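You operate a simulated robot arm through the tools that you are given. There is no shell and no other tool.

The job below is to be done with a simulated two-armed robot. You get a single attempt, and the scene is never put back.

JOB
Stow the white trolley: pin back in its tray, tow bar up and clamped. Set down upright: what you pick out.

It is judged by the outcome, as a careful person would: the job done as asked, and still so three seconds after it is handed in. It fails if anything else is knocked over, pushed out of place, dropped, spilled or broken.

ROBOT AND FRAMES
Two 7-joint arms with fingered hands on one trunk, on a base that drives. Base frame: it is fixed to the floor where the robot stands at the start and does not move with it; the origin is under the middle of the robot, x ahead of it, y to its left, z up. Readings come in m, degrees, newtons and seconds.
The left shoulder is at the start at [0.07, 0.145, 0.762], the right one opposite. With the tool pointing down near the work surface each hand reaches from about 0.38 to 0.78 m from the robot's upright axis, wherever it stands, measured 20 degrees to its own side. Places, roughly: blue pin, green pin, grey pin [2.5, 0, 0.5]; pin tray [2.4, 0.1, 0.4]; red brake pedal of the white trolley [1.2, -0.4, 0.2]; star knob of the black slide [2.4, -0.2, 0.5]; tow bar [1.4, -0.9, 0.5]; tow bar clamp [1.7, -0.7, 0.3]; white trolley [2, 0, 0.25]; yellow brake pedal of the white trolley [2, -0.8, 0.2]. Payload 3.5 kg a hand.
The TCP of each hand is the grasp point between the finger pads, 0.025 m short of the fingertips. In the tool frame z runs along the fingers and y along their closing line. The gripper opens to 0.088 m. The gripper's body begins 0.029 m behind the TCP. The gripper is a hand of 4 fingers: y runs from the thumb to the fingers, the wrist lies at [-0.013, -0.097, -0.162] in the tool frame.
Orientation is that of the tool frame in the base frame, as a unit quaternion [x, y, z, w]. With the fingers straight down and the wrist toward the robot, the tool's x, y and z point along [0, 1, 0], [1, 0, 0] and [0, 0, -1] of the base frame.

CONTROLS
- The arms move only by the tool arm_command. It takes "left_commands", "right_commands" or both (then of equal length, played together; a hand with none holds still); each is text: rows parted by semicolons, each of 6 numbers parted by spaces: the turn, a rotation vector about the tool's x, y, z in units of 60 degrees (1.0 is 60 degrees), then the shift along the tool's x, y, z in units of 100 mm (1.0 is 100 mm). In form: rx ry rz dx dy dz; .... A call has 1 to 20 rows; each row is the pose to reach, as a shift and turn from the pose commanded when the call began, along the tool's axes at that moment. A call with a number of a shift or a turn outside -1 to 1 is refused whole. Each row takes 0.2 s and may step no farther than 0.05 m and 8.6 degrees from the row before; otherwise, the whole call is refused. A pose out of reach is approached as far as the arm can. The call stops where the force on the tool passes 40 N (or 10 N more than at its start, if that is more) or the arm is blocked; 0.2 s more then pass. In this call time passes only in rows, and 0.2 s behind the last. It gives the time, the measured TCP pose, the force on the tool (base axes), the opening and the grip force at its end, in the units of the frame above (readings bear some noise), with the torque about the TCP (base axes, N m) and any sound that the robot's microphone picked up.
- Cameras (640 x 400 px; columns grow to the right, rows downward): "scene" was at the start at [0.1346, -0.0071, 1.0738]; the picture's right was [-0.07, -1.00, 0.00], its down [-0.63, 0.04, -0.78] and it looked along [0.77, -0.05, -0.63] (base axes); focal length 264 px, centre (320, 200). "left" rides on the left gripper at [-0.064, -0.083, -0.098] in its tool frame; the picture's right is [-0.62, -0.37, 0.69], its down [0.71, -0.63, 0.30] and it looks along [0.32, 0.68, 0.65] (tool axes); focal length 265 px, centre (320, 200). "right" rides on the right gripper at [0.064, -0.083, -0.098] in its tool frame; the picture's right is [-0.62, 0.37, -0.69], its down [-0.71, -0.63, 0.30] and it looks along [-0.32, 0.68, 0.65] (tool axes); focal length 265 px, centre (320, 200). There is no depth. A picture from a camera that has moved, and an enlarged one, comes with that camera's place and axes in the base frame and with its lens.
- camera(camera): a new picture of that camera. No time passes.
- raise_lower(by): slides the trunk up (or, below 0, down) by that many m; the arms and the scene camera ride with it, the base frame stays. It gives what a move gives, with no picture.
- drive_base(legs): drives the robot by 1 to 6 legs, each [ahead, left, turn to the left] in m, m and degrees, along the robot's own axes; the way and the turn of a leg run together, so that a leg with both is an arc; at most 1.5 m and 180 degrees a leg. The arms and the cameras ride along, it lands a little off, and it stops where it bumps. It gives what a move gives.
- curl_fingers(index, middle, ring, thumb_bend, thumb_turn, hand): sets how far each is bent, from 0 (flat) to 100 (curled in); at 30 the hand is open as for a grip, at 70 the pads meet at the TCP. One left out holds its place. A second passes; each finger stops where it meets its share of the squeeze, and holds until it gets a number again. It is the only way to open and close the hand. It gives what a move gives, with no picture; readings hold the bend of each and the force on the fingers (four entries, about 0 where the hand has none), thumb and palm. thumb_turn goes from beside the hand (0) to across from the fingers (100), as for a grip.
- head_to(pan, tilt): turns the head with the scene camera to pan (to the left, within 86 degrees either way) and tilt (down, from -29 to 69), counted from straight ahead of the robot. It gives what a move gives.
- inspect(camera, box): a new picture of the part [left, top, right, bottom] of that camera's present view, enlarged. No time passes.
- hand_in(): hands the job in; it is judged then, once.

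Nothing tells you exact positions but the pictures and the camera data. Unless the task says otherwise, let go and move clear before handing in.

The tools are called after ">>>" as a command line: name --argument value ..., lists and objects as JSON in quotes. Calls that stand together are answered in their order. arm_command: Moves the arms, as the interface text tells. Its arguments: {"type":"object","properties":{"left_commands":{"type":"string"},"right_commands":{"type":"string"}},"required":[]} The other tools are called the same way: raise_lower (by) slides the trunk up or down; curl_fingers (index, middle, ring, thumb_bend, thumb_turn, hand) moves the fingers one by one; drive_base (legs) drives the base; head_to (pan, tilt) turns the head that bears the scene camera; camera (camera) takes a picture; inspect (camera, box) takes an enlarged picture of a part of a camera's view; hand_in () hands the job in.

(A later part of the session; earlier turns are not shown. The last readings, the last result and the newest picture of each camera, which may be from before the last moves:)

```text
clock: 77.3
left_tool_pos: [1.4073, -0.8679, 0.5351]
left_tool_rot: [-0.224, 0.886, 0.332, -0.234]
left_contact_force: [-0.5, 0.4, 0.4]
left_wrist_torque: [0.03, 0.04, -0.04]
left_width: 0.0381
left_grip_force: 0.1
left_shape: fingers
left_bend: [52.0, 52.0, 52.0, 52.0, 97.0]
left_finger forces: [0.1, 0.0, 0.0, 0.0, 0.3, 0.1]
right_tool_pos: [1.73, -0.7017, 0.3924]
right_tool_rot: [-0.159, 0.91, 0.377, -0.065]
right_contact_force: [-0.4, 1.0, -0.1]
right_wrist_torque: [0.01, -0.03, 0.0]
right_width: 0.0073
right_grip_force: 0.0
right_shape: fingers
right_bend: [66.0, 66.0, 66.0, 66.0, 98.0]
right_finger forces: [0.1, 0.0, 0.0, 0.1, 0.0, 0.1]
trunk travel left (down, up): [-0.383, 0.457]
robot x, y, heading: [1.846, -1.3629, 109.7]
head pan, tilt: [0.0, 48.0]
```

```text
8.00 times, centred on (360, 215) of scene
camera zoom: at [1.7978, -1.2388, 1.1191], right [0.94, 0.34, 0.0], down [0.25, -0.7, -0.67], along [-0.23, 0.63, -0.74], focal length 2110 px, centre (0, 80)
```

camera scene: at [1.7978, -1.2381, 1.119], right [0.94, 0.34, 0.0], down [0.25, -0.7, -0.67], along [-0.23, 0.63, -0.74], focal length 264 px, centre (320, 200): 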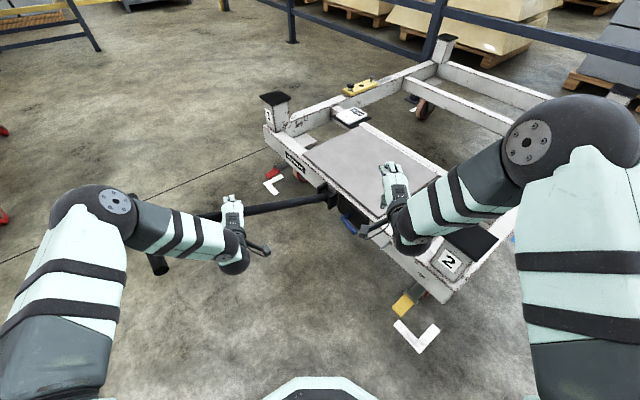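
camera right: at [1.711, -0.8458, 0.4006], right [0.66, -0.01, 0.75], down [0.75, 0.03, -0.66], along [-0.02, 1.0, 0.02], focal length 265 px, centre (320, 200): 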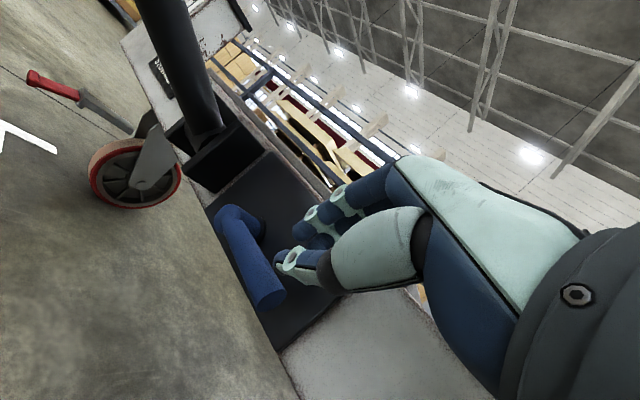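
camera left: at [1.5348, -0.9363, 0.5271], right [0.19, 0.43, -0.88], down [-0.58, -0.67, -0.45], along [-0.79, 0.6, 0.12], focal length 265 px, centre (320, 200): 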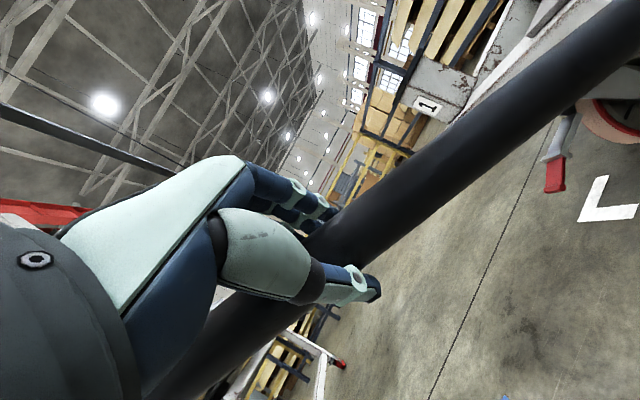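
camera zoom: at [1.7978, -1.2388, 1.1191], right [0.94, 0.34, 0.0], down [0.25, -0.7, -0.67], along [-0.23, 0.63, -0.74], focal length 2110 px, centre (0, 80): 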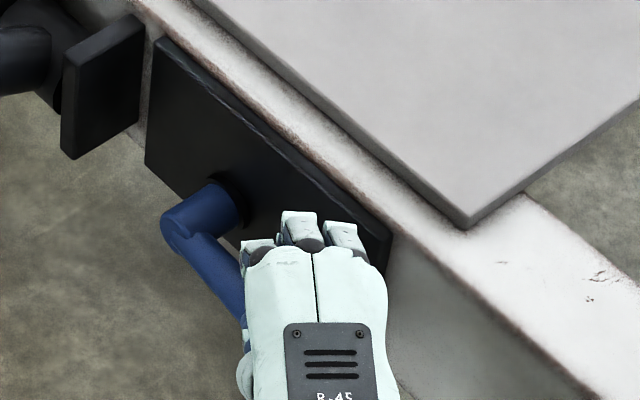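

>>> arm_command --right_commands "0 0 0 0.094 0.024 0.024; 0 0 0 0.094 -0.047 0.095; 0 0 0 0.094 -0.082 0.13; 0 0 0 0.094 -0.118 0.166; 0 0 0 0.094 -0.153 0.201; 0 0 0 0.094 -0.188 0.236"

>>> camera --camera "right"

>>> inspect --camera "scene" --box '[320, 190, 400, 240]'

```text
clock: 78.7
left_tool_pos: [1.407, -0.8679, 0.5359]
left_tool_rot: [-0.224, 0.886, 0.333, -0.233]
left_contact_force: [0.1, -0.4, -0.4]
left_wrist_torque: [-0.01, 0.0, 0.0]
left_width: 0.0378
left_grip_force: 0.5
left_shape: fingers
left_bend: [52.0, 52.0, 52.0, 52.0, 97.0]
left_finger forces: [0.1, 0.0, 0.0, 0.0, 0.4, 0.0]
right_tool_pos: [1.7185, -0.7017, 0.3645]
right_tool_rot: [-0.159, 0.909, 0.379, -0.066]
right_contact_force: [0.0, -1.6, 6.5]
right_wrist_torque: [0.17, -0.01, -0.01]
right_width: 0.0071
right_grip_force: 2.6
right_shape: fingers
right_bend: [66.0, 64.0, 66.0, 66.0, 98.0]
right_finger forces: [0.0, 6.0, 0.0, 0.0, 0.0, 0.0]
trunk travel left (down, up): [-0.383, 0.457]
robot x, y, heading: [1.8427, -1.357, 109.8]
head pan, tilt: [0.0, 48.0]
```

```text
taken
camera right: at [1.7005, -0.8461, 0.3732], right [0.66, -0.01, 0.75], down [0.75, 0.03, -0.66], along [-0.02, 1.0, 0.03], focal length 265 px, centre (320, 200)
```

right: 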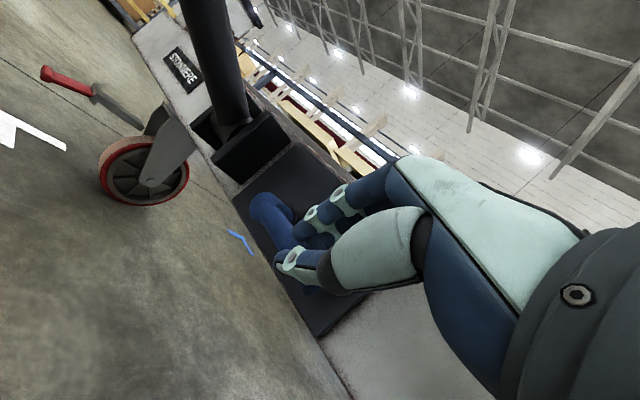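

```text
8.00 times, centred on (360, 215) of scene
camera zoom: at [1.7979, -1.24, 1.1194], right [0.94, 0.34, 0.0], down [0.25, -0.7, -0.67], along [-0.23, 0.63, -0.74], focal length 2110 px, centre (0, 80)
```

zoom: 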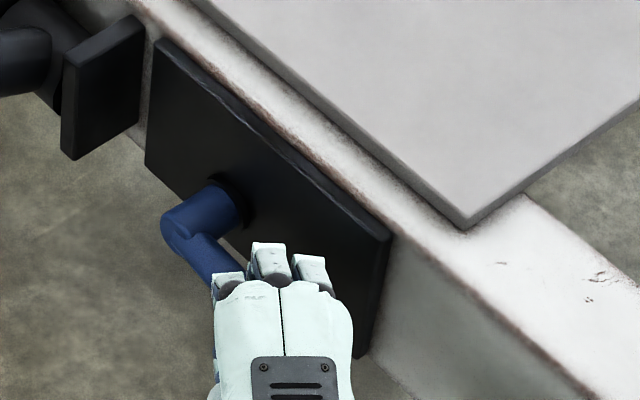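

Contact with the lever at about 6 N. I'll keep pressing slowly to see if it yields.

>>> arm_command --right_commands "0 0 0 0 -0.035 0.035; 0 0 0 0 -0.071 0.071; 0 0 0 0 -0.106 0.106; 0 0 0 0 -0.141 0.141"

>>> inspect --camera "scene" --box '[320, 190, 400, 240]'

>>> camera --camera "right"

```text
clock: 79.7
left_tool_pos: [1.4075, -0.8693, 0.5372]
left_tool_rot: [-0.225, 0.885, 0.334, -0.233]
left_contact_force: [0.1, 0.3, -1.1]
left_wrist_torque: [-0.01, 0.0, 0.01]
left_width: 0.0379
left_grip_force: 0.3
left_shape: fingers
left_bend: [52.0, 52.0, 52.0, 51.0, 97.0]
left_finger forces: [0.1, 0.1, 0.0, 0.0, 0.5, 0.1]
right_tool_pos: [1.7185, -0.7034, 0.3569]
right_tool_rot: [-0.158, 0.908, 0.381, -0.066]
right_contact_force: [1.6, -2.3, 17.7]
right_wrist_torque: [0.6, 0.01, -0.05]
right_width: 0.0072
right_grip_force: 9.0
right_shape: fingers
right_bend: [66.0, 56.0, 64.0, 66.0, 98.0]
right_finger forces: [0.0, 14.6, 2.4, 0.0, 0.0, 0.1]
right hand out of reach, approached as far as the arm can: row 3, 4
trunk travel left (down, up): [-0.383, 0.457]
robot x, y, heading: [1.8393, -1.3588, 109.9]
head pan, tilt: [0.0, 48.0]
```

```text
8.00 times, centred on (360, 215) of scene
camera zoom: at [1.7983, -1.2421, 1.1196], right [0.94, 0.34, 0.0], down [0.25, -0.7, -0.67], along [-0.23, 0.63, -0.74], focal length 2110 px, centre (0, 80)
```

zoom: 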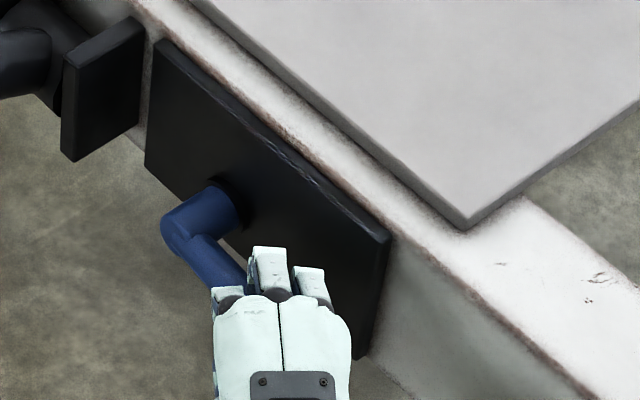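

```text
taken
camera right: at [1.7012, -0.8476, 0.3658], right [0.66, -0.01, 0.75], down [0.75, 0.03, -0.66], along [-0.01, 1.0, 0.03], focal length 265 px, centre (320, 200)
```

right: 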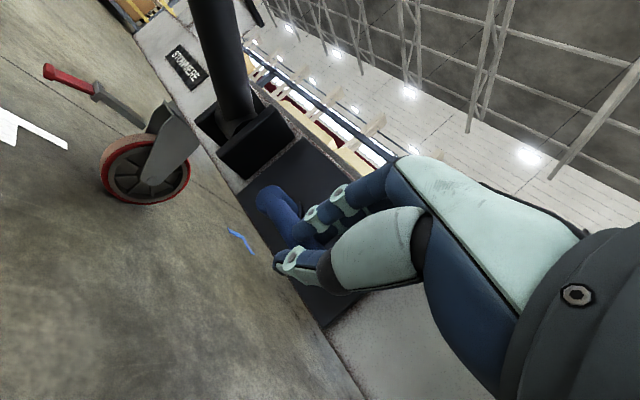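

The lever doesn't yield downward at about 18 N, and the right arm is at its downward limit, so release is probably upward. I'll withdraw the right hand, then lower the trunk in small steps while the opened left hand keeps the bar between thumb and fingers.

>>> arm_command --right_commands "0 0 0 0 0.15 -0.15; 0 0 0 0 0.2 -0.5; 0 0 0 0 0.2 -0.85"

>>> curl_fingers --hand "left" --index 30 --middle 30 --ring 30 --thumb_bend 30

```text
clock: 80.5
left_tool_pos: [1.4066, -0.8677, 0.5363]
left_tool_rot: [-0.225, 0.885, 0.334, -0.234]
left_contact_force: [1.0, -0.4, -0.5]
left_wrist_torque: [0.01, 0.01, -0.03]
left_width: 0.0377
left_grip_force: 0.5
left_shape: fingers
left_bend: [52.0, 52.0, 52.0, 52.0, 97.0]
left_finger forces: [0.1, 0.0, 0.0, 0.0, 0.2, 0.1]
right_tool_pos: [1.7324, -0.7465, 0.4288]
right_tool_rot: [-0.158, 0.91, 0.378, -0.066]
right_contact_force: [0.2, 0.4, -0.2]
right_wrist_torque: [-0.02, 0.03, 0.01]
right_width: 0.0071
right_grip_force: 0.0
right_shape: fingers
right_bend: [66.0, 66.0, 66.0, 66.0, 98.0]
right_finger forces: [0.0, 0.0, 0.1, 0.0, 0.1, 0.1]
trunk travel left (down, up): [-0.383, 0.457]
robot x, y, heading: [1.8403, -1.3576, 109.9]
head pan, tilt: [0.0, 48.0]
```

```text
clock: 81.5
left_tool_pos: [1.4081, -0.8673, 0.5348]
left_tool_rot: [-0.224, 0.885, 0.334, -0.233]
left_contact_force: [0.4, -0.5, -0.1]
left_wrist_torque: [0.0, 0.0, 0.02]
left_width: 0.0846
left_grip_force: 0.0
left_shape: fingers
left_bend: [30.0, 30.0, 30.0, 30.0, 97.0]
left_finger forces: [0.1, 0.0, 0.0, 0.0, 0.0, 0.1]
right_tool_pos: [1.7348, -0.7468, 0.4268]
right_tool_rot: [-0.158, 0.91, 0.376, -0.066]
right_contact_force: [-0.2, -1.3, -0.1]
right_wrist_torque: [0.01, 0.02, 0.01]
right_width: 0.0072
right_grip_force: 0.0
right_shape: fingers
right_bend: [66.0, 66.0, 66.0, 66.0, 98.0]
right_finger forces: [0.0, 0.0, 0.1, 0.1, 0.1, 0.0]
trunk travel left (down, up): [-0.383, 0.457]
robot x, y, heading: [1.8405, -1.3593, 110.0]
head pan, tilt: [0.0, 48.0]
```

>>> arm_command --right_commands "0 0 0 0 -0.2 -0.2; 0 0 0 0 -0.38 -0.38" --left_commands "0 0 0 0.027 0.07 -0.067; 0 0 0 0.047 0.125 -0.12"

>>> raise_lower --by -0.036

>>> arm_command --left_commands "0 0 0 0.053 0.139 -0.133; 0 0 0 0.095 0.25 -0.24"

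>>> raise_lower --by -0.036

```text
clock: 82.1
left_tool_pos: [1.4078, -0.8679, 0.5539]
left_tool_rot: [-0.224, 0.885, 0.334, -0.234]
left_contact_force: [-0.4, 0.7, -0.1]
left_wrist_torque: [-0.01, 0.01, -0.01]
left_width: 0.0845
left_grip_force: 0.1
left_shape: fingers
left_bend: [30.0, 30.0, 30.0, 30.0, 97.0]
left_finger forces: [0.0, 0.0, 0.1, 0.0, 0.1, 0.0]
right_tool_pos: [1.753, -0.7969, 0.4272]
right_tool_rot: [-0.16, 0.91, 0.377, -0.066]
right_contact_force: [0.1, 1.1, -0.2]
right_wrist_torque: [0.01, 0.0, 0.03]
right_width: 0.0073
right_grip_force: 0.1
right_shape: fingers
right_bend: [66.0, 66.0, 66.0, 66.0, 98.0]
right_finger forces: [0.1, 0.0, 0.0, 0.0, 0.0, 0.0]
trunk travel left (down, up): [-0.383, 0.457]
robot x, y, heading: [1.8434, -1.3586, 110.0]
head pan, tilt: [0.0, 48.0]
```

```text
clock: 82.9
left_tool_pos: [1.4079, -0.8676, 0.5167]
left_tool_rot: [-0.225, 0.885, 0.335, -0.234]
left_contact_force: [0.0, -0.1, 0.1]
left_wrist_torque: [0.02, 0.03, -0.02]
left_width: 0.0841
left_grip_force: 0.0
left_shape: fingers
left_bend: [30.0, 30.0, 30.0, 30.0, 97.0]
left_finger forces: [0.0, 0.0, 0.1, 0.0, 0.0, 0.1]
right_tool_pos: [1.752, -0.7961, 0.3918]
right_tool_rot: [-0.159, 0.91, 0.377, -0.066]
right_contact_force: [-0.2, 0.2, -0.1]
right_wrist_torque: [0.0, -0.01, 0.04]
right_width: 0.0072
right_grip_force: 0.1
right_shape: fingers
right_bend: [66.0, 66.0, 66.0, 66.0, 98.0]
right_finger forces: [0.1, 0.1, 0.1, 0.0, 0.0, 0.0]
trunk travel left (down, up): [-0.347, 0.493]
robot x, y, heading: [1.8431, -1.3554, 109.8]
head pan, tilt: [0.0, 48.0]
```

```text
clock: 83.5
left_tool_pos: [1.4067, -0.868, 0.554]
left_tool_rot: [-0.224, 0.886, 0.334, -0.233]
left_contact_force: [0.5, 0.5, 0.2]
left_wrist_torque: [0.01, 0.03, 0.03]
left_width: 0.0845
left_grip_force: 0.1
left_shape: fingers
left_bend: [30.0, 30.0, 30.0, 30.0, 97.0]
left_finger forces: [0.0, 0.2, 0.1, 0.1, 0.0, 0.0]
right_tool_pos: [1.7521, -0.797, 0.3916]
right_tool_rot: [-0.159, 0.91, 0.377, -0.066]
right_contact_force: [0.0, 0.2, 0.0]
right_wrist_torque: [0.0, 0.01, -0.01]
right_width: 0.007
right_grip_force: 0.0
right_shape: fingers
right_bend: [66.0, 66.0, 66.0, 66.0, 98.0]
right_finger forces: [0.1, 0.1, 0.1, 0.1, 0.1, 0.0]
trunk travel left (down, up): [-0.347, 0.493]
robot x, y, heading: [1.8418, -1.357, 109.8]
head pan, tilt: [0.0, 48.0]
```

```text
clock: 84.3
left_tool_pos: [1.4067, -0.8664, 0.5186]
left_tool_rot: [-0.224, 0.886, 0.333, -0.233]
left_contact_force: [0.1, -0.3, -0.7]
left_wrist_torque: [0.04, -0.01, 0.01]
left_width: 0.0842
left_grip_force: 0.0
left_shape: fingers
left_bend: [30.0, 30.0, 30.0, 30.0, 97.0]
left_finger forces: [0.0, 0.1, 0.0, 0.0, 0.0, 0.0]
right_tool_pos: [1.7524, -0.7972, 0.3557]
right_tool_rot: [-0.158, 0.91, 0.378, -0.066]
right_contact_force: [0.5, 0.0, 0.6]
right_wrist_torque: [0.01, 0.0, -0.02]
right_width: 0.0072
right_grip_force: 0.0
right_shape: fingers
right_bend: [66.0, 66.0, 66.0, 66.0, 98.0]
right_finger forces: [0.0, 0.0, 0.1, 0.0, 0.0, 0.0]
trunk travel left (down, up): [-0.311, 0.529]
robot x, y, heading: [1.8427, -1.3603, 109.6]
head pan, tilt: [0.0, 48.0]
```

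>>> arm_command --left_commands "0 0 0 0.053 0.139 -0.133; 0 0 0 0.095 0.25 -0.24"

>>> raise_lower --by -0.036

>>> arm_command --left_commands "0 0 0 0.053 0.139 -0.133; 0 0 0 0.095 0.25 -0.24"

>>> raise_lower --by -0.03

>>> arm_command --left_commands "0 0 0 0.03 0.07 -0.067"

>>> camera --camera "left"

>>> camera --camera "right"

>>> camera --camera "scene"

```text
clock: 84.9
left_tool_pos: [1.4079, -0.868, 0.5541]
left_tool_rot: [-0.224, 0.886, 0.333, -0.233]
left_contact_force: [-0.5, 0.2, -0.4]
left_wrist_torque: [0.0, 0.0, 0.0]
left_width: 0.0846
left_grip_force: 0.0
left_shape: fingers
left_bend: [30.0, 30.0, 30.0, 30.0, 97.0]
left_finger forces: [0.1, 0.1, 0.0, 0.1, 0.0, 0.0]
right_tool_pos: [1.7512, -0.797, 0.3562]
right_tool_rot: [-0.158, 0.91, 0.377, -0.065]
right_contact_force: [0.8, -0.2, 0.3]
right_wrist_torque: [-0.03, 0.0, -0.01]
right_width: 0.0071
right_grip_force: 0.0
right_shape: fingers
right_bend: [66.0, 66.0, 66.0, 66.0, 98.0]
right_finger forces: [0.1, 0.0, 0.0, 0.0, 0.0, 0.0]
trunk travel left (down, up): [-0.311, 0.529]
robot x, y, heading: [1.8432, -1.3618, 110.0]
head pan, tilt: [0.0, 48.0]
```

```text
clock: 85.7
left_tool_pos: [1.4067, -0.8665, 0.5172]
left_tool_rot: [-0.224, 0.886, 0.334, -0.233]
left_contact_force: [0.4, -0.4, 0.3]
left_wrist_torque: [-0.01, 0.01, 0.02]
left_width: 0.0844
left_grip_force: 0.1
left_shape: fingers
left_bend: [30.0, 30.0, 30.0, 30.0, 97.0]
left_finger forces: [0.0, 0.0, 0.0, 0.0, 0.0, 0.0]
right_tool_pos: [1.7522, -0.7981, 0.3194]
right_tool_rot: [-0.158, 0.91, 0.377, -0.065]
right_contact_force: [0.5, -0.4, -0.5]
right_wrist_torque: [0.03, -0.03, -0.01]
right_width: 0.0071
right_grip_force: 0.1
right_shape: fingers
right_bend: [66.0, 66.0, 66.0, 66.0, 98.0]
right_finger forces: [0.0, 0.1, 0.0, 0.0, 0.0, 0.0]
trunk travel left (down, up): [-0.275, 0.565]
robot x, y, heading: [1.8423, -1.3555, 110.1]
head pan, tilt: [0.0, 48.0]
```

```text
clock: 86.3
left_tool_pos: [1.407, -0.8671, 0.5549]
left_tool_rot: [-0.224, 0.886, 0.333, -0.234]
left_contact_force: [-0.6, -0.8, 0.6]
left_wrist_torque: [0.01, -0.01, 0.02]
left_width: 0.0844
left_grip_force: 0.1
left_shape: fingers
left_bend: [30.0, 30.0, 30.0, 30.0, 97.0]
left_finger forces: [0.0, 0.0, 0.0, 0.1, 0.1, 0.0]
right_tool_pos: [1.7518, -0.7976, 0.3193]
right_tool_rot: [-0.159, 0.91, 0.377, -0.066]
right_contact_force: [-0.1, -0.2, 0.5]
right_wrist_torque: [0.03, -0.01, -0.03]
right_width: 0.0071
right_grip_force: 0.1
right_shape: fingers
right_bend: [66.0, 66.0, 66.0, 66.0, 98.0]
right_finger forces: [0.0, 0.1, 0.0, 0.1, 0.0, 0.0]
trunk travel left (down, up): [-0.275, 0.565]
robot x, y, heading: [1.8404, -1.3574, 109.8]
head pan, tilt: [0.0, 48.0]
```

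```text
clock: 87.0
left_tool_pos: [1.4066, -0.8677, 0.5238]
left_tool_rot: [-0.224, 0.885, 0.334, -0.233]
left_contact_force: [1.4, 0.0, 0.0]
left_wrist_torque: [0.0, -0.01, -0.03]
left_width: 0.0844
left_grip_force: 0.0
left_shape: fingers
left_bend: [30.0, 30.0, 30.0, 30.0, 97.0]
left_finger forces: [0.0, 0.0, 0.0, 0.0, 0.0, 0.0]
right_tool_pos: [1.7519, -0.7959, 0.2897]
right_tool_rot: [-0.159, 0.91, 0.377, -0.065]
right_contact_force: [-0.7, 0.6, 0.0]
right_wrist_torque: [-0.01, 0.01, -0.01]
right_width: 0.0073
right_grip_force: 0.0
right_shape: fingers
right_bend: [66.0, 66.0, 66.0, 66.0, 98.0]
right_finger forces: [0.1, 0.0, 0.0, 0.0, 0.0, 0.0]
trunk travel left (down, up): [-0.245, 0.595]
robot x, y, heading: [1.8424, -1.3582, 109.6]
head pan, tilt: [0.0, 48.0]
```

```text
clock: 87.4
left_tool_pos: [1.4068, -0.8667, 0.5327]
left_tool_rot: [-0.224, 0.886, 0.333, -0.234]
left_contact_force: [-0.1, 0.4, -0.1]
left_wrist_torque: [0.02, 0.0, -0.01]
left_width: 0.0842
left_grip_force: 0.0
left_shape: fingers
left_bend: [30.0, 30.0, 30.0, 30.0, 97.0]
left_finger forces: [0.0, 0.0, 0.0, 0.1, 0.0, 0.0]
right_tool_pos: [1.7521, -0.796, 0.2899]
right_tool_rot: [-0.158, 0.91, 0.378, -0.065]
right_contact_force: [-0.1, 0.2, 0.9]
right_wrist_torque: [-0.01, 0.0, -0.02]
right_width: 0.0074
right_grip_force: 0.0
right_shape: fingers
right_bend: [66.0, 66.0, 66.0, 66.0, 98.0]
right_finger forces: [0.0, 0.0, 0.1, 0.0, 0.0, 0.0]
trunk travel left (down, up): [-0.245, 0.595]
robot x, y, heading: [1.8422, -1.3562, 109.9]
head pan, tilt: [0.0, 48.0]
```

```text
taken
camera left: at [1.534, -0.9364, 0.5244], right [0.19, 0.43, -0.88], down [-0.58, -0.67, -0.45], along [-0.79, 0.6, 0.12], focal length 265 px, centre (320, 200)
```

left: 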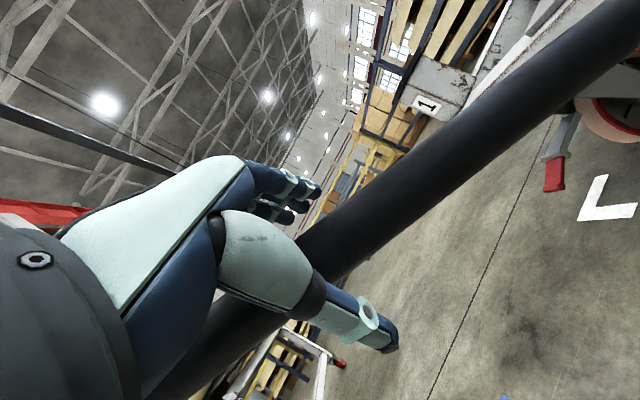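

```text
taken
camera right: at [1.7342, -0.9416, 0.2989], right [0.66, -0.01, 0.75], down [0.75, 0.03, -0.66], along [-0.02, 1.0, 0.02], focal length 265 px, centre (320, 200)
```

right: 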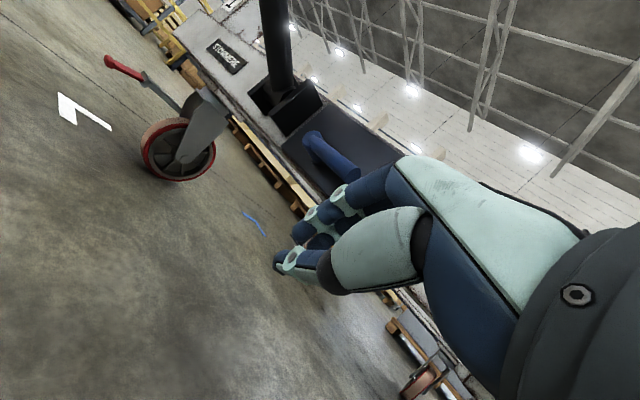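

```text
taken
camera scene: at [1.7977, -1.239, 0.9811], right [0.94, 0.34, 0.0], down [0.25, -0.7, -0.67], along [-0.23, 0.63, -0.74], focal length 264 px, centre (320, 200)
```

scene: 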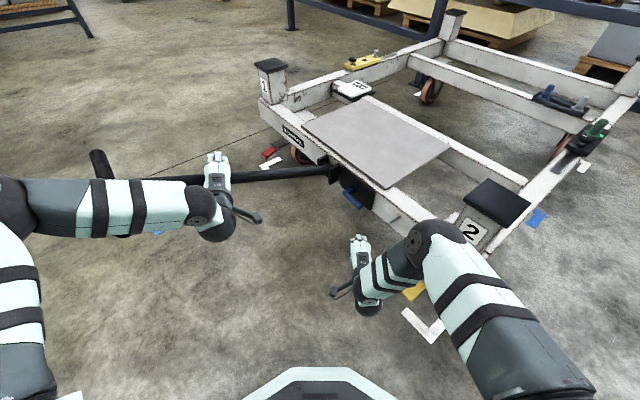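

Both hands are placed: the left surrounds the bar and the right is low in front of the lever. I'll re-close the left cage and move the right fingers under the lever.

>>> curl_fingers --hand "left" --index 54 --middle 54 --ring 54 --thumb_bend 54

>>> arm_command --right_commands "0 0 0 -0.025 0.28 0.15; 0 0 0 -0.05 0.56 0.3; 0 0 0 -0.076 0.843 0.447"

>>> camera --camera "right"

>>> inspect --camera "scene" --box '[310, 160, 410, 222]'

```text
clock: 88.4
left_tool_pos: [1.4064, -0.8685, 0.5334]
left_tool_rot: [-0.224, 0.886, 0.334, -0.233]
left_contact_force: [-0.1, 0.5, -0.4]
left_wrist_torque: [0.0, -0.01, -0.02]
left_width: 0.0338
left_grip_force: 0.0
left_shape: fingers
left_bend: [54.0, 54.0, 54.0, 53.0, 97.0]
left_finger forces: [0.0, 0.0, 0.0, 0.0, 0.2, 0.0]
right_tool_pos: [1.7524, -0.7972, 0.2903]
right_tool_rot: [-0.159, 0.91, 0.377, -0.067]
right_contact_force: [-0.4, -0.1, 0.5]
right_wrist_torque: [-0.01, -0.02, -0.01]
right_width: 0.0075
right_grip_force: 0.1
right_shape: fingers
right_bend: [66.0, 66.0, 66.0, 66.0, 98.0]
right_finger forces: [0.0, 0.1, 0.0, 0.0, 0.0, 0.0]
trunk travel left (down, up): [-0.245, 0.595]
robot x, y, heading: [1.8434, -1.3558, 109.7]
head pan, tilt: [0.0, 48.0]
```

```text
clock: 89.2
left_tool_pos: [1.4071, -0.8696, 0.5329]
left_tool_rot: [-0.224, 0.885, 0.335, -0.233]
left_contact_force: [1.0, 0.2, 0.4]
left_wrist_torque: [0.0, -0.02, 0.01]
left_width: 0.0335
left_grip_force: 0.0
left_shape: fingers
left_bend: [54.0, 54.0, 54.0, 54.0, 97.0]
left_finger forces: [0.0, 0.1, 0.1, 0.1, 0.1, 0.0]
right_tool_pos: [1.7274, -0.7135, 0.3143]
right_tool_rot: [-0.162, 0.911, 0.373, -0.067]
right_contact_force: [3.8, -23.1, -0.7]
right_wrist_torque: [0.65, 0.12, -0.24]
right_width: 0.0074
right_grip_force: 12.0
right_shape: fingers
right_bend: [66.0, 70.0, 66.0, 66.0, 98.0]
right_finger forces: [0.1, 23.5, 0.0, 0.1, 0.1, 0.1]
trunk travel left (down, up): [-0.245, 0.595]
robot x, y, heading: [1.8398, -1.3616, 109.6]
head pan, tilt: [0.0, 48.0]
```

```text
taken
camera right: at [1.7098, -0.858, 0.3256], right [0.66, 0.0, 0.75], down [0.75, 0.02, -0.66], along [-0.02, 1.0, 0.01], focal length 265 px, centre (320, 200)
```

right: 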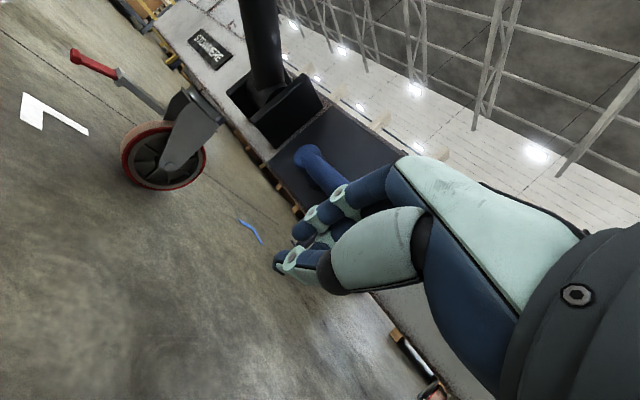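

```text
6.40 times, centred on (360, 191) of scene
camera zoom: at [1.7979, -1.2409, 0.9813], right [0.94, 0.34, 0.0], down [0.25, -0.7, -0.67], along [-0.23, 0.63, -0.74], focal length 1688 px, centre (64, 258)
```

zoom: 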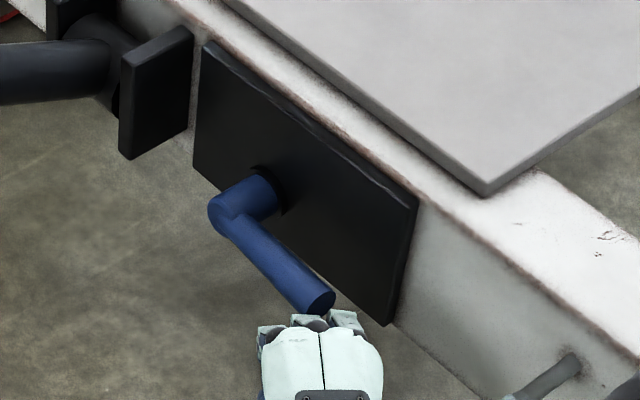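

The fingertip met the end of the lever instead of going under it. I'll back off, go 3 cm lower, and come in again beneath it.

>>> arm_command --right_commands "0 0 0 0 -0.212 -0.212; 0 0 0 0 -0.424 0; 0 0 0 0 -0.212 0.212; 0 0 0 0 -0.106 0.318"

>>> camera --camera "right"

>>> inspect --camera "scene" --box '[310, 160, 410, 222]'

```text
clock: 90.2
left_tool_pos: [1.4064, -0.8689, 0.5334]
left_tool_rot: [-0.224, 0.885, 0.334, -0.233]
left_contact_force: [0.6, 0.0, -0.3]
left_wrist_torque: [0.0, -0.06, -0.04]
left_width: 0.0337
left_grip_force: 0.3
left_shape: fingers
left_bend: [54.0, 54.0, 54.0, 54.0, 97.0]
left_finger forces: [0.1, 0.0, 0.0, 0.0, 0.3, 0.0]
right_tool_pos: [1.7227, -0.6949, 0.2888]
right_tool_rot: [-0.159, 0.91, 0.377, -0.066]
right_contact_force: [0.2, -0.7, -1.0]
right_wrist_torque: [0.0, 0.02, 0.03]
right_width: 0.0072
right_grip_force: 0.2
right_shape: fingers
right_bend: [66.0, 66.0, 66.0, 66.0, 98.0]
right_finger forces: [0.0, 0.0, 0.1, 0.0, 0.0, 0.0]
trunk travel left (down, up): [-0.245, 0.595]
robot x, y, heading: [1.8452, -1.358, 109.9]
head pan, tilt: [0.0, 48.0]
```

```text
taken
camera right: at [1.7056, -0.8389, 0.2973], right [0.66, -0.01, 0.75], down [0.75, 0.03, -0.66], along [-0.02, 1.0, 0.02], focal length 265 px, centre (320, 200)
```

right: 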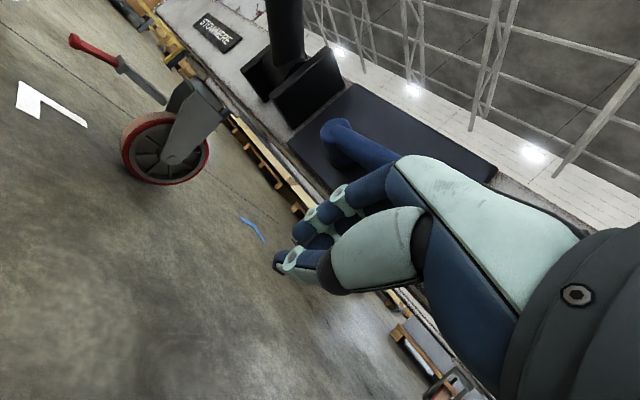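

```text
6.40 times, centred on (360, 191) of scene
camera zoom: at [1.7977, -1.2389, 0.9811], right [0.94, 0.34, 0.0], down [0.25, -0.7, -0.67], along [-0.23, 0.63, -0.74], focal length 1688 px, centre (64, 258)
```

zoom: 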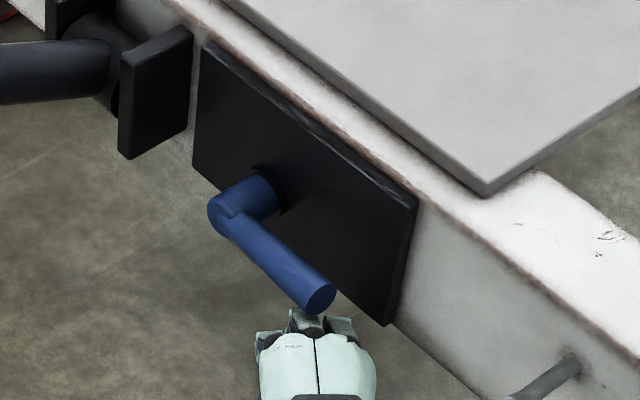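

The right fingers are now below the lever without contact. I'll lift slowly and watch the forces.

>>> arm_command --right_commands "0 0 0 0 0.071 -0.071; 0 0 0 0 0.141 -0.141; 0 0 0 0 0.177 -0.177; 0 0 0 0 0.212 -0.212; 0 0 0 0 0.248 -0.248; 0 0 0 0 0.283 -0.283"

>>> inspect --camera "scene" --box '[310, 160, 410, 222]'

>>> camera --camera "right"

```text
clock: 91.6
left_tool_pos: [1.406, -0.8692, 0.5323]
left_tool_rot: [-0.224, 0.886, 0.333, -0.233]
left_contact_force: [0.2, -0.1, -1.3]
left_wrist_torque: [0.0, -0.01, -0.03]
left_width: 0.0337
left_grip_force: 0.2
left_shape: fingers
left_bend: [54.0, 54.0, 54.0, 54.0, 97.0]
left_finger forces: [0.0, 0.0, 0.0, 0.0, 0.3, 0.1]
right_tool_pos: [1.7239, -0.6936, 0.3282]
right_tool_rot: [-0.159, 0.91, 0.376, -0.066]
right_contact_force: [-0.4, -1.0, -2.4]
right_wrist_torque: [0.0, 0.06, -0.02]
right_width: 0.0072
right_grip_force: 0.8
right_shape: fingers
right_bend: [66.0, 67.0, 66.0, 66.0, 98.0]
right_finger forces: [0.0, 1.6, 0.0, 0.1, 0.0, 0.0]
trunk travel left (down, up): [-0.245, 0.595]
robot x, y, heading: [1.8383, -1.3592, 109.9]
head pan, tilt: [0.0, 48.0]
```

```text
6.40 times, centred on (360, 191) of scene
camera zoom: at [1.7977, -1.2388, 0.9811], right [0.94, 0.34, 0.0], down [0.25, -0.7, -0.67], along [-0.23, 0.63, -0.74], focal length 1688 px, centre (64, 258)
```

zoom: 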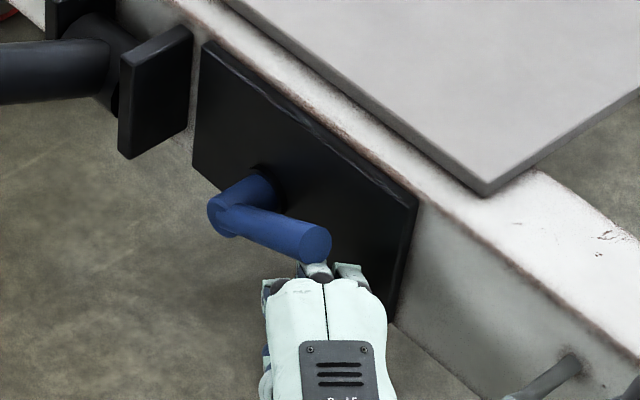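

```text
taken
camera right: at [1.7052, -0.8388, 0.3372], right [0.66, -0.01, 0.75], down [0.75, 0.03, -0.66], along [-0.02, 1.0, 0.02], focal length 265 px, centre (320, 200)
```

right: 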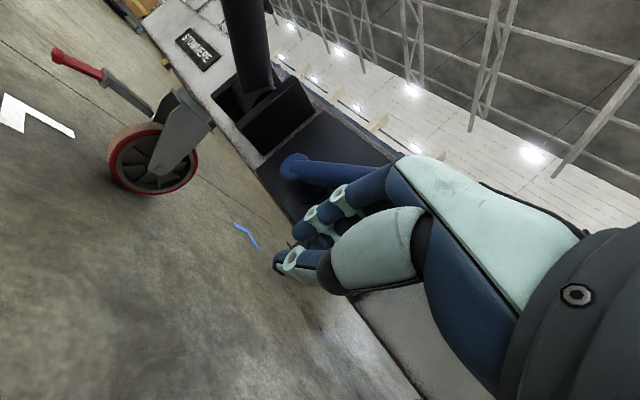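

The lever turns upward easily. I'll continue raising it while watching the left hand for the bar's weight.

>>> arm_command --right_commands "0 0 0 0 0.071 -0.071; 0 0 0 0.018 0.158 -0.124; 0 0 0 0.043 0.251 -0.173; 0 0 0 0.073 0.35 -0.216"

>>> inspect --camera "scene" --box '[310, 160, 410, 222]'

>>> camera --camera "left"

```text
clock: 92.6
left_tool_pos: [1.4066, -0.8685, 0.5331]
left_tool_rot: [-0.223, 0.886, 0.333, -0.234]
left_contact_force: [1.0, -0.4, -1.5]
left_wrist_torque: [0.01, -0.01, -0.02]
left_width: 0.0334
left_grip_force: 0.1
left_shape: fingers
left_bend: [54.0, 54.0, 54.0, 54.0, 97.0]
left_finger forces: [0.0, 0.1, 0.0, 0.0, 0.3, 0.0]
right_tool_pos: [1.7134, -0.6874, 0.3686]
right_tool_rot: [-0.158, 0.91, 0.378, -0.066]
right_contact_force: [1.3, -0.4, -1.6]
right_wrist_torque: [0.0, 0.05, -0.02]
right_width: 0.0072
right_grip_force: 1.2
right_shape: fingers
right_bend: [66.0, 67.0, 66.0, 66.0, 98.0]
right_finger forces: [0.1, 1.8, 0.0, 0.0, 0.1, 0.0]
trunk travel left (down, up): [-0.245, 0.595]
robot x, y, heading: [1.8394, -1.3585, 109.8]
head pan, tilt: [0.0, 48.0]
```

```text
6.40 times, centred on (360, 191) of scene
camera zoom: at [1.7978, -1.2388, 0.9811], right [0.94, 0.34, 0.0], down [0.25, -0.7, -0.67], along [-0.23, 0.63, -0.74], focal length 1688 px, centre (64, 258)
```

zoom: 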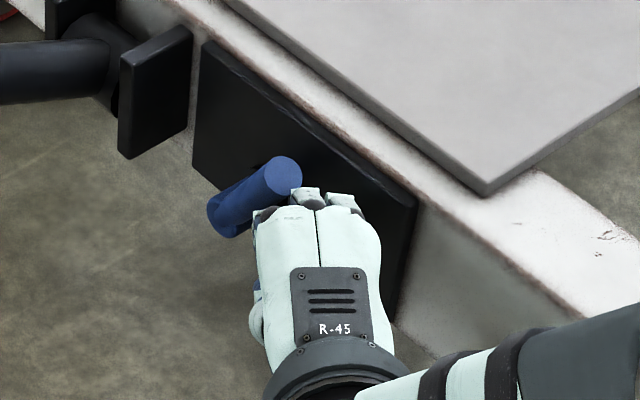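

```text
taken
camera left: at [1.5342, -0.9362, 0.5244], right [0.19, 0.43, -0.88], down [-0.58, -0.67, -0.45], along [-0.79, 0.6, 0.12], focal length 265 px, centre (320, 200)
```

left: 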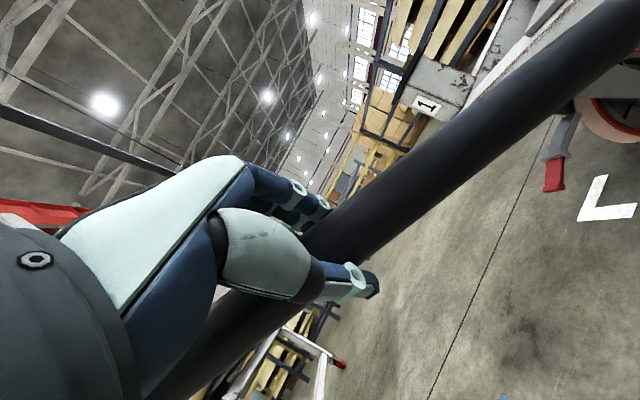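

>>> arm_command --right_commands "0 0 0 0.061 0.084 0.028; 0 0 0 0.122 0.168 0.056; 0 0 0 0.183 0.239 0.098"

>>> inspect --camera "scene" --box '[310, 160, 410, 222]'

>>> camera --camera "right"

```text
clock: 93.4
left_tool_pos: [1.4066, -0.8682, 0.5311]
left_tool_rot: [-0.223, 0.886, 0.332, -0.233]
left_contact_force: [-0.1, -6.4, -14.3]
left_wrist_torque: [0.0, 0.02, 0.02]
left_width: 0.0528
left_grip_force: 5.9
left_shape: fingers
left_bend: [54.0, 54.0, 54.0, 40.0, 95.0]
left_finger forces: [0.0, 0.0, 0.1, 0.0, 12.1, 0.0]
right_tool_pos: [1.687, -0.6723, 0.3771]
right_tool_rot: [-0.16, 0.91, 0.376, -0.065]
right_contact_force: [4.0, -3.4, 2.0]
right_wrist_torque: [0.03, -0.01, -0.05]
right_width: 0.0028
right_grip_force: 2.6
right_shape: fingers
right_bend: [70.0, 66.0, 66.0, 66.0, 98.0]
right_finger forces: [3.6, 1.9, 0.1, 0.0, 0.0, 0.0]
trunk travel left (down, up): [-0.245, 0.595]
robot x, y, heading: [1.8449, -1.3561, 109.9]
head pan, tilt: [0.0, 48.0]
```

```text
6.40 times, centred on (360, 191) of scene
camera zoom: at [1.7968, -1.2386, 0.9809], right [0.94, 0.34, 0.0], down [0.25, -0.7, -0.67], along [-0.23, 0.63, -0.74], focal length 1688 px, centre (64, 258)
```

zoom: 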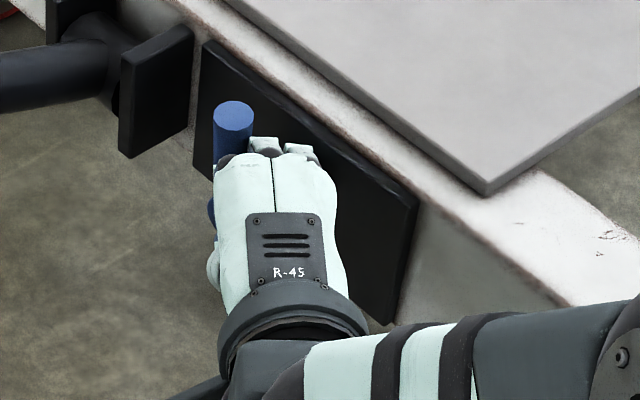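

```text
taken
camera right: at [1.6695, -0.8165, 0.3862], right [0.66, -0.01, 0.75], down [0.75, 0.03, -0.66], along [-0.02, 1.0, 0.02], focal length 265 px, centre (320, 200)
```

right: 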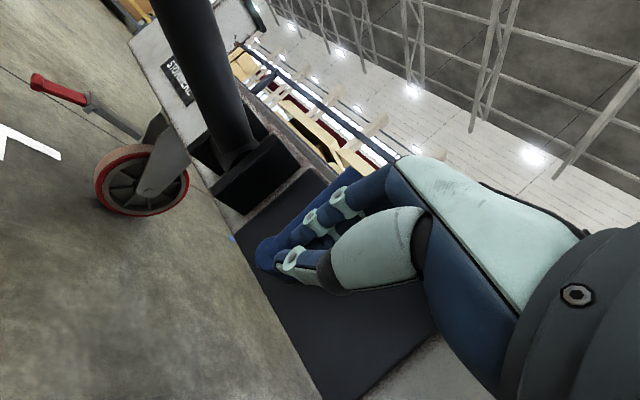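

The clamp has let go: the left thumb now carries about 14 N of bar weight. I'll firm up the thumb, then move the right hand clear of the lever, which is now upright.

>>> curl_fingers --hand "left" --thumb_bend 66

>>> arm_command --right_commands "0 0 0 -0.12 -0.11 -0.11; 0 0 0 -0.12 -0.3 -0.3; 0 0 0 -0.12 -0.6 -0.6; 0 0 0 -0.12 -0.9 -0.9"

>>> camera --camera "scene"

>>> inspect --camera "scene" --box '[310, 160, 410, 222]'

>>> camera --camera "left"

```text
clock: 94.4
left_tool_pos: [1.4099, -0.868, 0.5352]
left_tool_rot: [-0.223, 0.885, 0.335, -0.233]
left_contact_force: [11.5, -8.6, 3.8]
left_wrist_torque: [-0.44, -0.56, 0.17]
left_width: 0.0539
left_grip_force: 6.5
left_shape: fingers
left_bend: [54.0, 54.0, 54.0, 39.0, 94.0]
left_finger forces: [0.0, 0.0, 0.0, 0.1, 13.8, 0.1]
right_tool_pos: [1.688, -0.6723, 0.3779]
right_tool_rot: [-0.16, 0.91, 0.378, -0.067]
right_contact_force: [-0.5, -2.0, -0.4]
right_wrist_torque: [-0.04, 0.01, -0.01]
right_width: 0.0036
right_grip_force: 1.4
right_shape: fingers
right_bend: [69.0, 66.0, 66.0, 66.0, 98.0]
right_finger forces: [2.0, 0.0, 0.0, 0.1, 0.0, 0.0]
trunk travel left (down, up): [-0.245, 0.595]
robot x, y, heading: [1.8418, -1.3572, 109.8]
head pan, tilt: [0.0, 48.0]
```

```text
clock: 95.4
left_tool_pos: [1.4083, -0.8667, 0.5345]
left_tool_rot: [-0.224, 0.885, 0.334, -0.234]
left_contact_force: [13.4, -9.3, 4.4]
left_wrist_torque: [-0.53, -0.63, 0.2]
left_width: 0.0537
left_grip_force: 8.6
left_shape: fingers
left_bend: [54.0, 54.0, 54.0, 40.0, 94.0]
left_finger forces: [0.0, 0.0, 0.0, 0.1, 16.6, 0.0]
right_tool_pos: [1.7421, -0.788, 0.3776]
right_tool_rot: [-0.158, 0.909, 0.379, -0.066]
right_contact_force: [1.0, -0.3, -0.4]
right_wrist_torque: [-0.01, -0.01, 0.02]
right_width: 0.0067
right_grip_force: 0.1
right_shape: fingers
right_bend: [66.0, 66.0, 66.0, 66.0, 98.0]
right_finger forces: [0.0, 0.0, 0.1, 0.0, 0.0, 0.0]
trunk travel left (down, up): [-0.245, 0.595]
robot x, y, heading: [1.8435, -1.3559, 109.8]
head pan, tilt: [0.0, 48.0]
```

```text
taken
camera scene: at [1.7992, -1.2401, 0.9813], right [0.94, 0.34, 0.0], down [0.25, -0.7, -0.67], along [-0.23, 0.63, -0.74], focal length 264 px, centre (320, 200)
```

scene: 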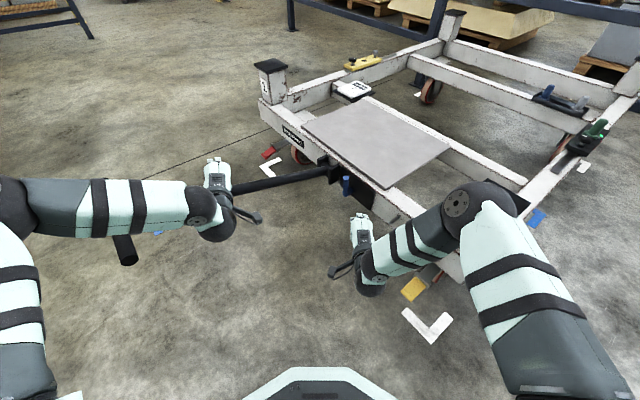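

```text
6.40 times, centred on (360, 191) of scene
camera zoom: at [1.7992, -1.2401, 0.9813], right [0.94, 0.34, 0.0], down [0.25, -0.7, -0.67], along [-0.23, 0.63, -0.74], focal length 1688 px, centre (64, 258)
```

zoom: 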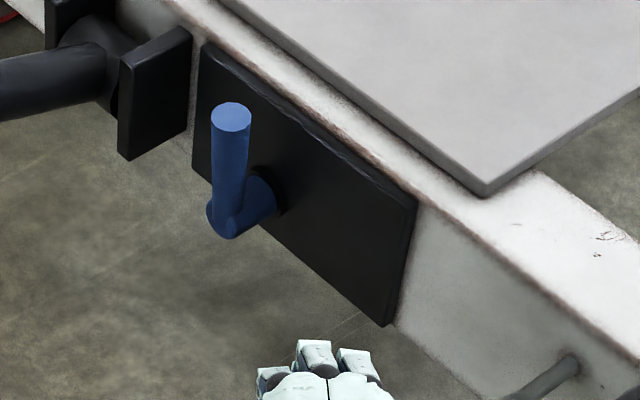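

```text
taken
camera left: at [1.535, -0.9369, 0.5256], right [0.19, 0.43, -0.88], down [-0.59, -0.67, -0.45], along [-0.79, 0.6, 0.13], focal length 265 px, centre (320, 200)
```

left: 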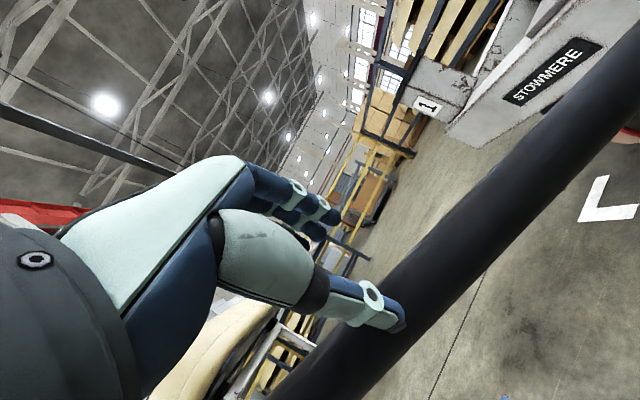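

The bar slipped past the thumb and came down only about 6–7°, and now seems to sit on its own stop. I'll ease the thumb off and check that the bar stays put.

>>> curl_fingers --hand "left" --thumb_bend 30 --index 30 --middle 30 --ring 30

>>> camera --camera "scene"

>>> camera --camera "left"

```text
clock: 96.4
left_tool_pos: [1.4076, -0.869, 0.5316]
left_tool_rot: [-0.224, 0.885, 0.333, -0.235]
left_contact_force: [3.1, 0.1, 1.1]
left_wrist_torque: [-0.02, -0.16, 0.09]
left_width: 0.0852
left_grip_force: 1.0
left_shape: fingers
left_bend: [30.0, 30.0, 30.0, 30.0, 95.0]
left_finger forces: [0.0, 0.0, 0.0, 0.1, 3.4, 0.0]
right_tool_pos: [1.7416, -0.7871, 0.3767]
right_tool_rot: [-0.159, 0.91, 0.377, -0.066]
right_contact_force: [-0.4, 0.0, 0.9]
right_wrist_torque: [0.04, -0.03, -0.01]
right_width: 0.0065
right_grip_force: 0.1
right_shape: fingers
right_bend: [66.0, 66.0, 66.0, 66.0, 98.0]
right_finger forces: [0.0, 0.1, 0.0, 0.1, 0.0, 0.0]
trunk travel left (down, up): [-0.245, 0.595]
robot x, y, heading: [1.8434, -1.3584, 109.9]
head pan, tilt: [0.0, 48.0]
```

```text
taken
camera scene: at [1.798, -1.2391, 0.981], right [0.94, 0.34, 0.0], down [0.25, -0.7, -0.67], along [-0.23, 0.63, -0.74], focal length 264 px, centre (320, 200)
```

scene: 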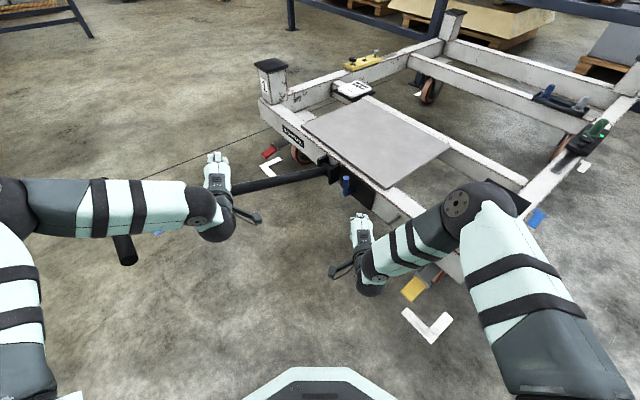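

```text
taken
camera left: at [1.5338, -0.9368, 0.5238], right [0.19, 0.43, -0.88], down [-0.58, -0.67, -0.45], along [-0.79, 0.6, 0.12], focal length 265 px, centre (320, 200)
```

left: 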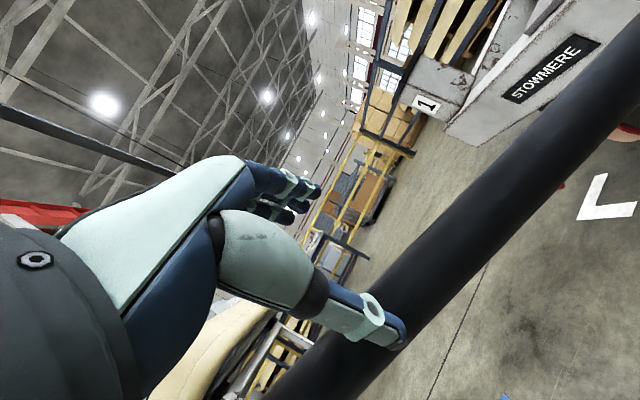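

>>> arm_command --left_commands "0 0 0 0 0 -0.15; 0 0 0 0 0 -0.35; 0 0 0 0 0 -0.65; 0 0 0 0 0 -0.95"

>>> camera --camera "scene"

>>> camera --camera "left"

```text
clock: 97.4
left_tool_pos: [1.4606, -0.9155, 0.5974]
left_tool_rot: [-0.225, 0.886, 0.332, -0.234]
left_contact_force: [0.4, 0.4, -0.3]
left_wrist_torque: [-0.02, 0.02, 0.0]
left_width: 0.085
left_grip_force: 0.1
left_shape: fingers
left_bend: [30.0, 30.0, 30.0, 30.0, 97.0]
left_finger forces: [0.1, 0.0, 0.1, 0.0, 0.0, 0.1]
right_tool_pos: [1.742, -0.7884, 0.3775]
right_tool_rot: [-0.16, 0.91, 0.377, -0.067]
right_contact_force: [-0.7, 0.2, -0.2]
right_wrist_torque: [-0.03, -0.02, 0.0]
right_width: 0.0068
right_grip_force: 0.1
right_shape: fingers
right_bend: [66.0, 66.0, 66.0, 66.0, 98.0]
right_finger forces: [0.0, 0.0, 0.0, 0.1, 0.0, 0.0]
trunk travel left (down, up): [-0.245, 0.595]
robot x, y, heading: [1.8473, -1.3578, 110.1]
head pan, tilt: [0.0, 48.0]
```

```text
taken
camera scene: at [1.7977, -1.2392, 0.9812], right [0.94, 0.34, 0.0], down [0.25, -0.7, -0.67], along [-0.23, 0.63, -0.74], focal length 264 px, centre (320, 200)
```

scene: 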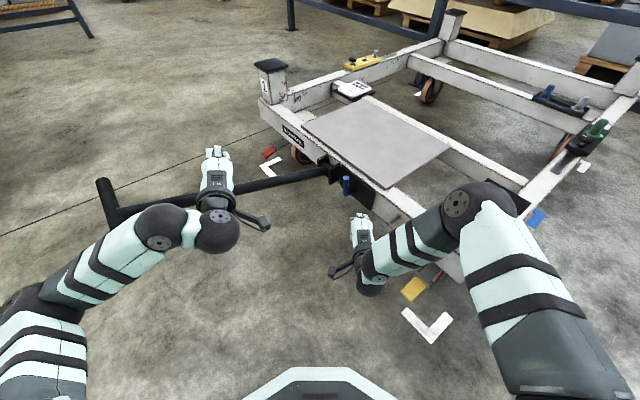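

```text
taken
camera left: at [1.5879, -0.9839, 0.5883], right [0.19, 0.43, -0.88], down [-0.58, -0.67, -0.45], along [-0.79, 0.6, 0.12], focal length 265 px, centre (320, 200)
```

left: 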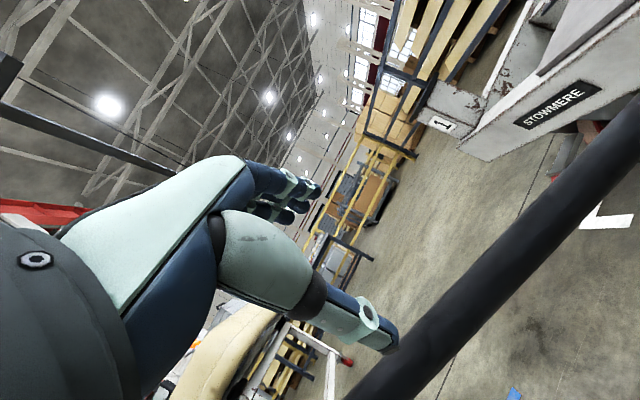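

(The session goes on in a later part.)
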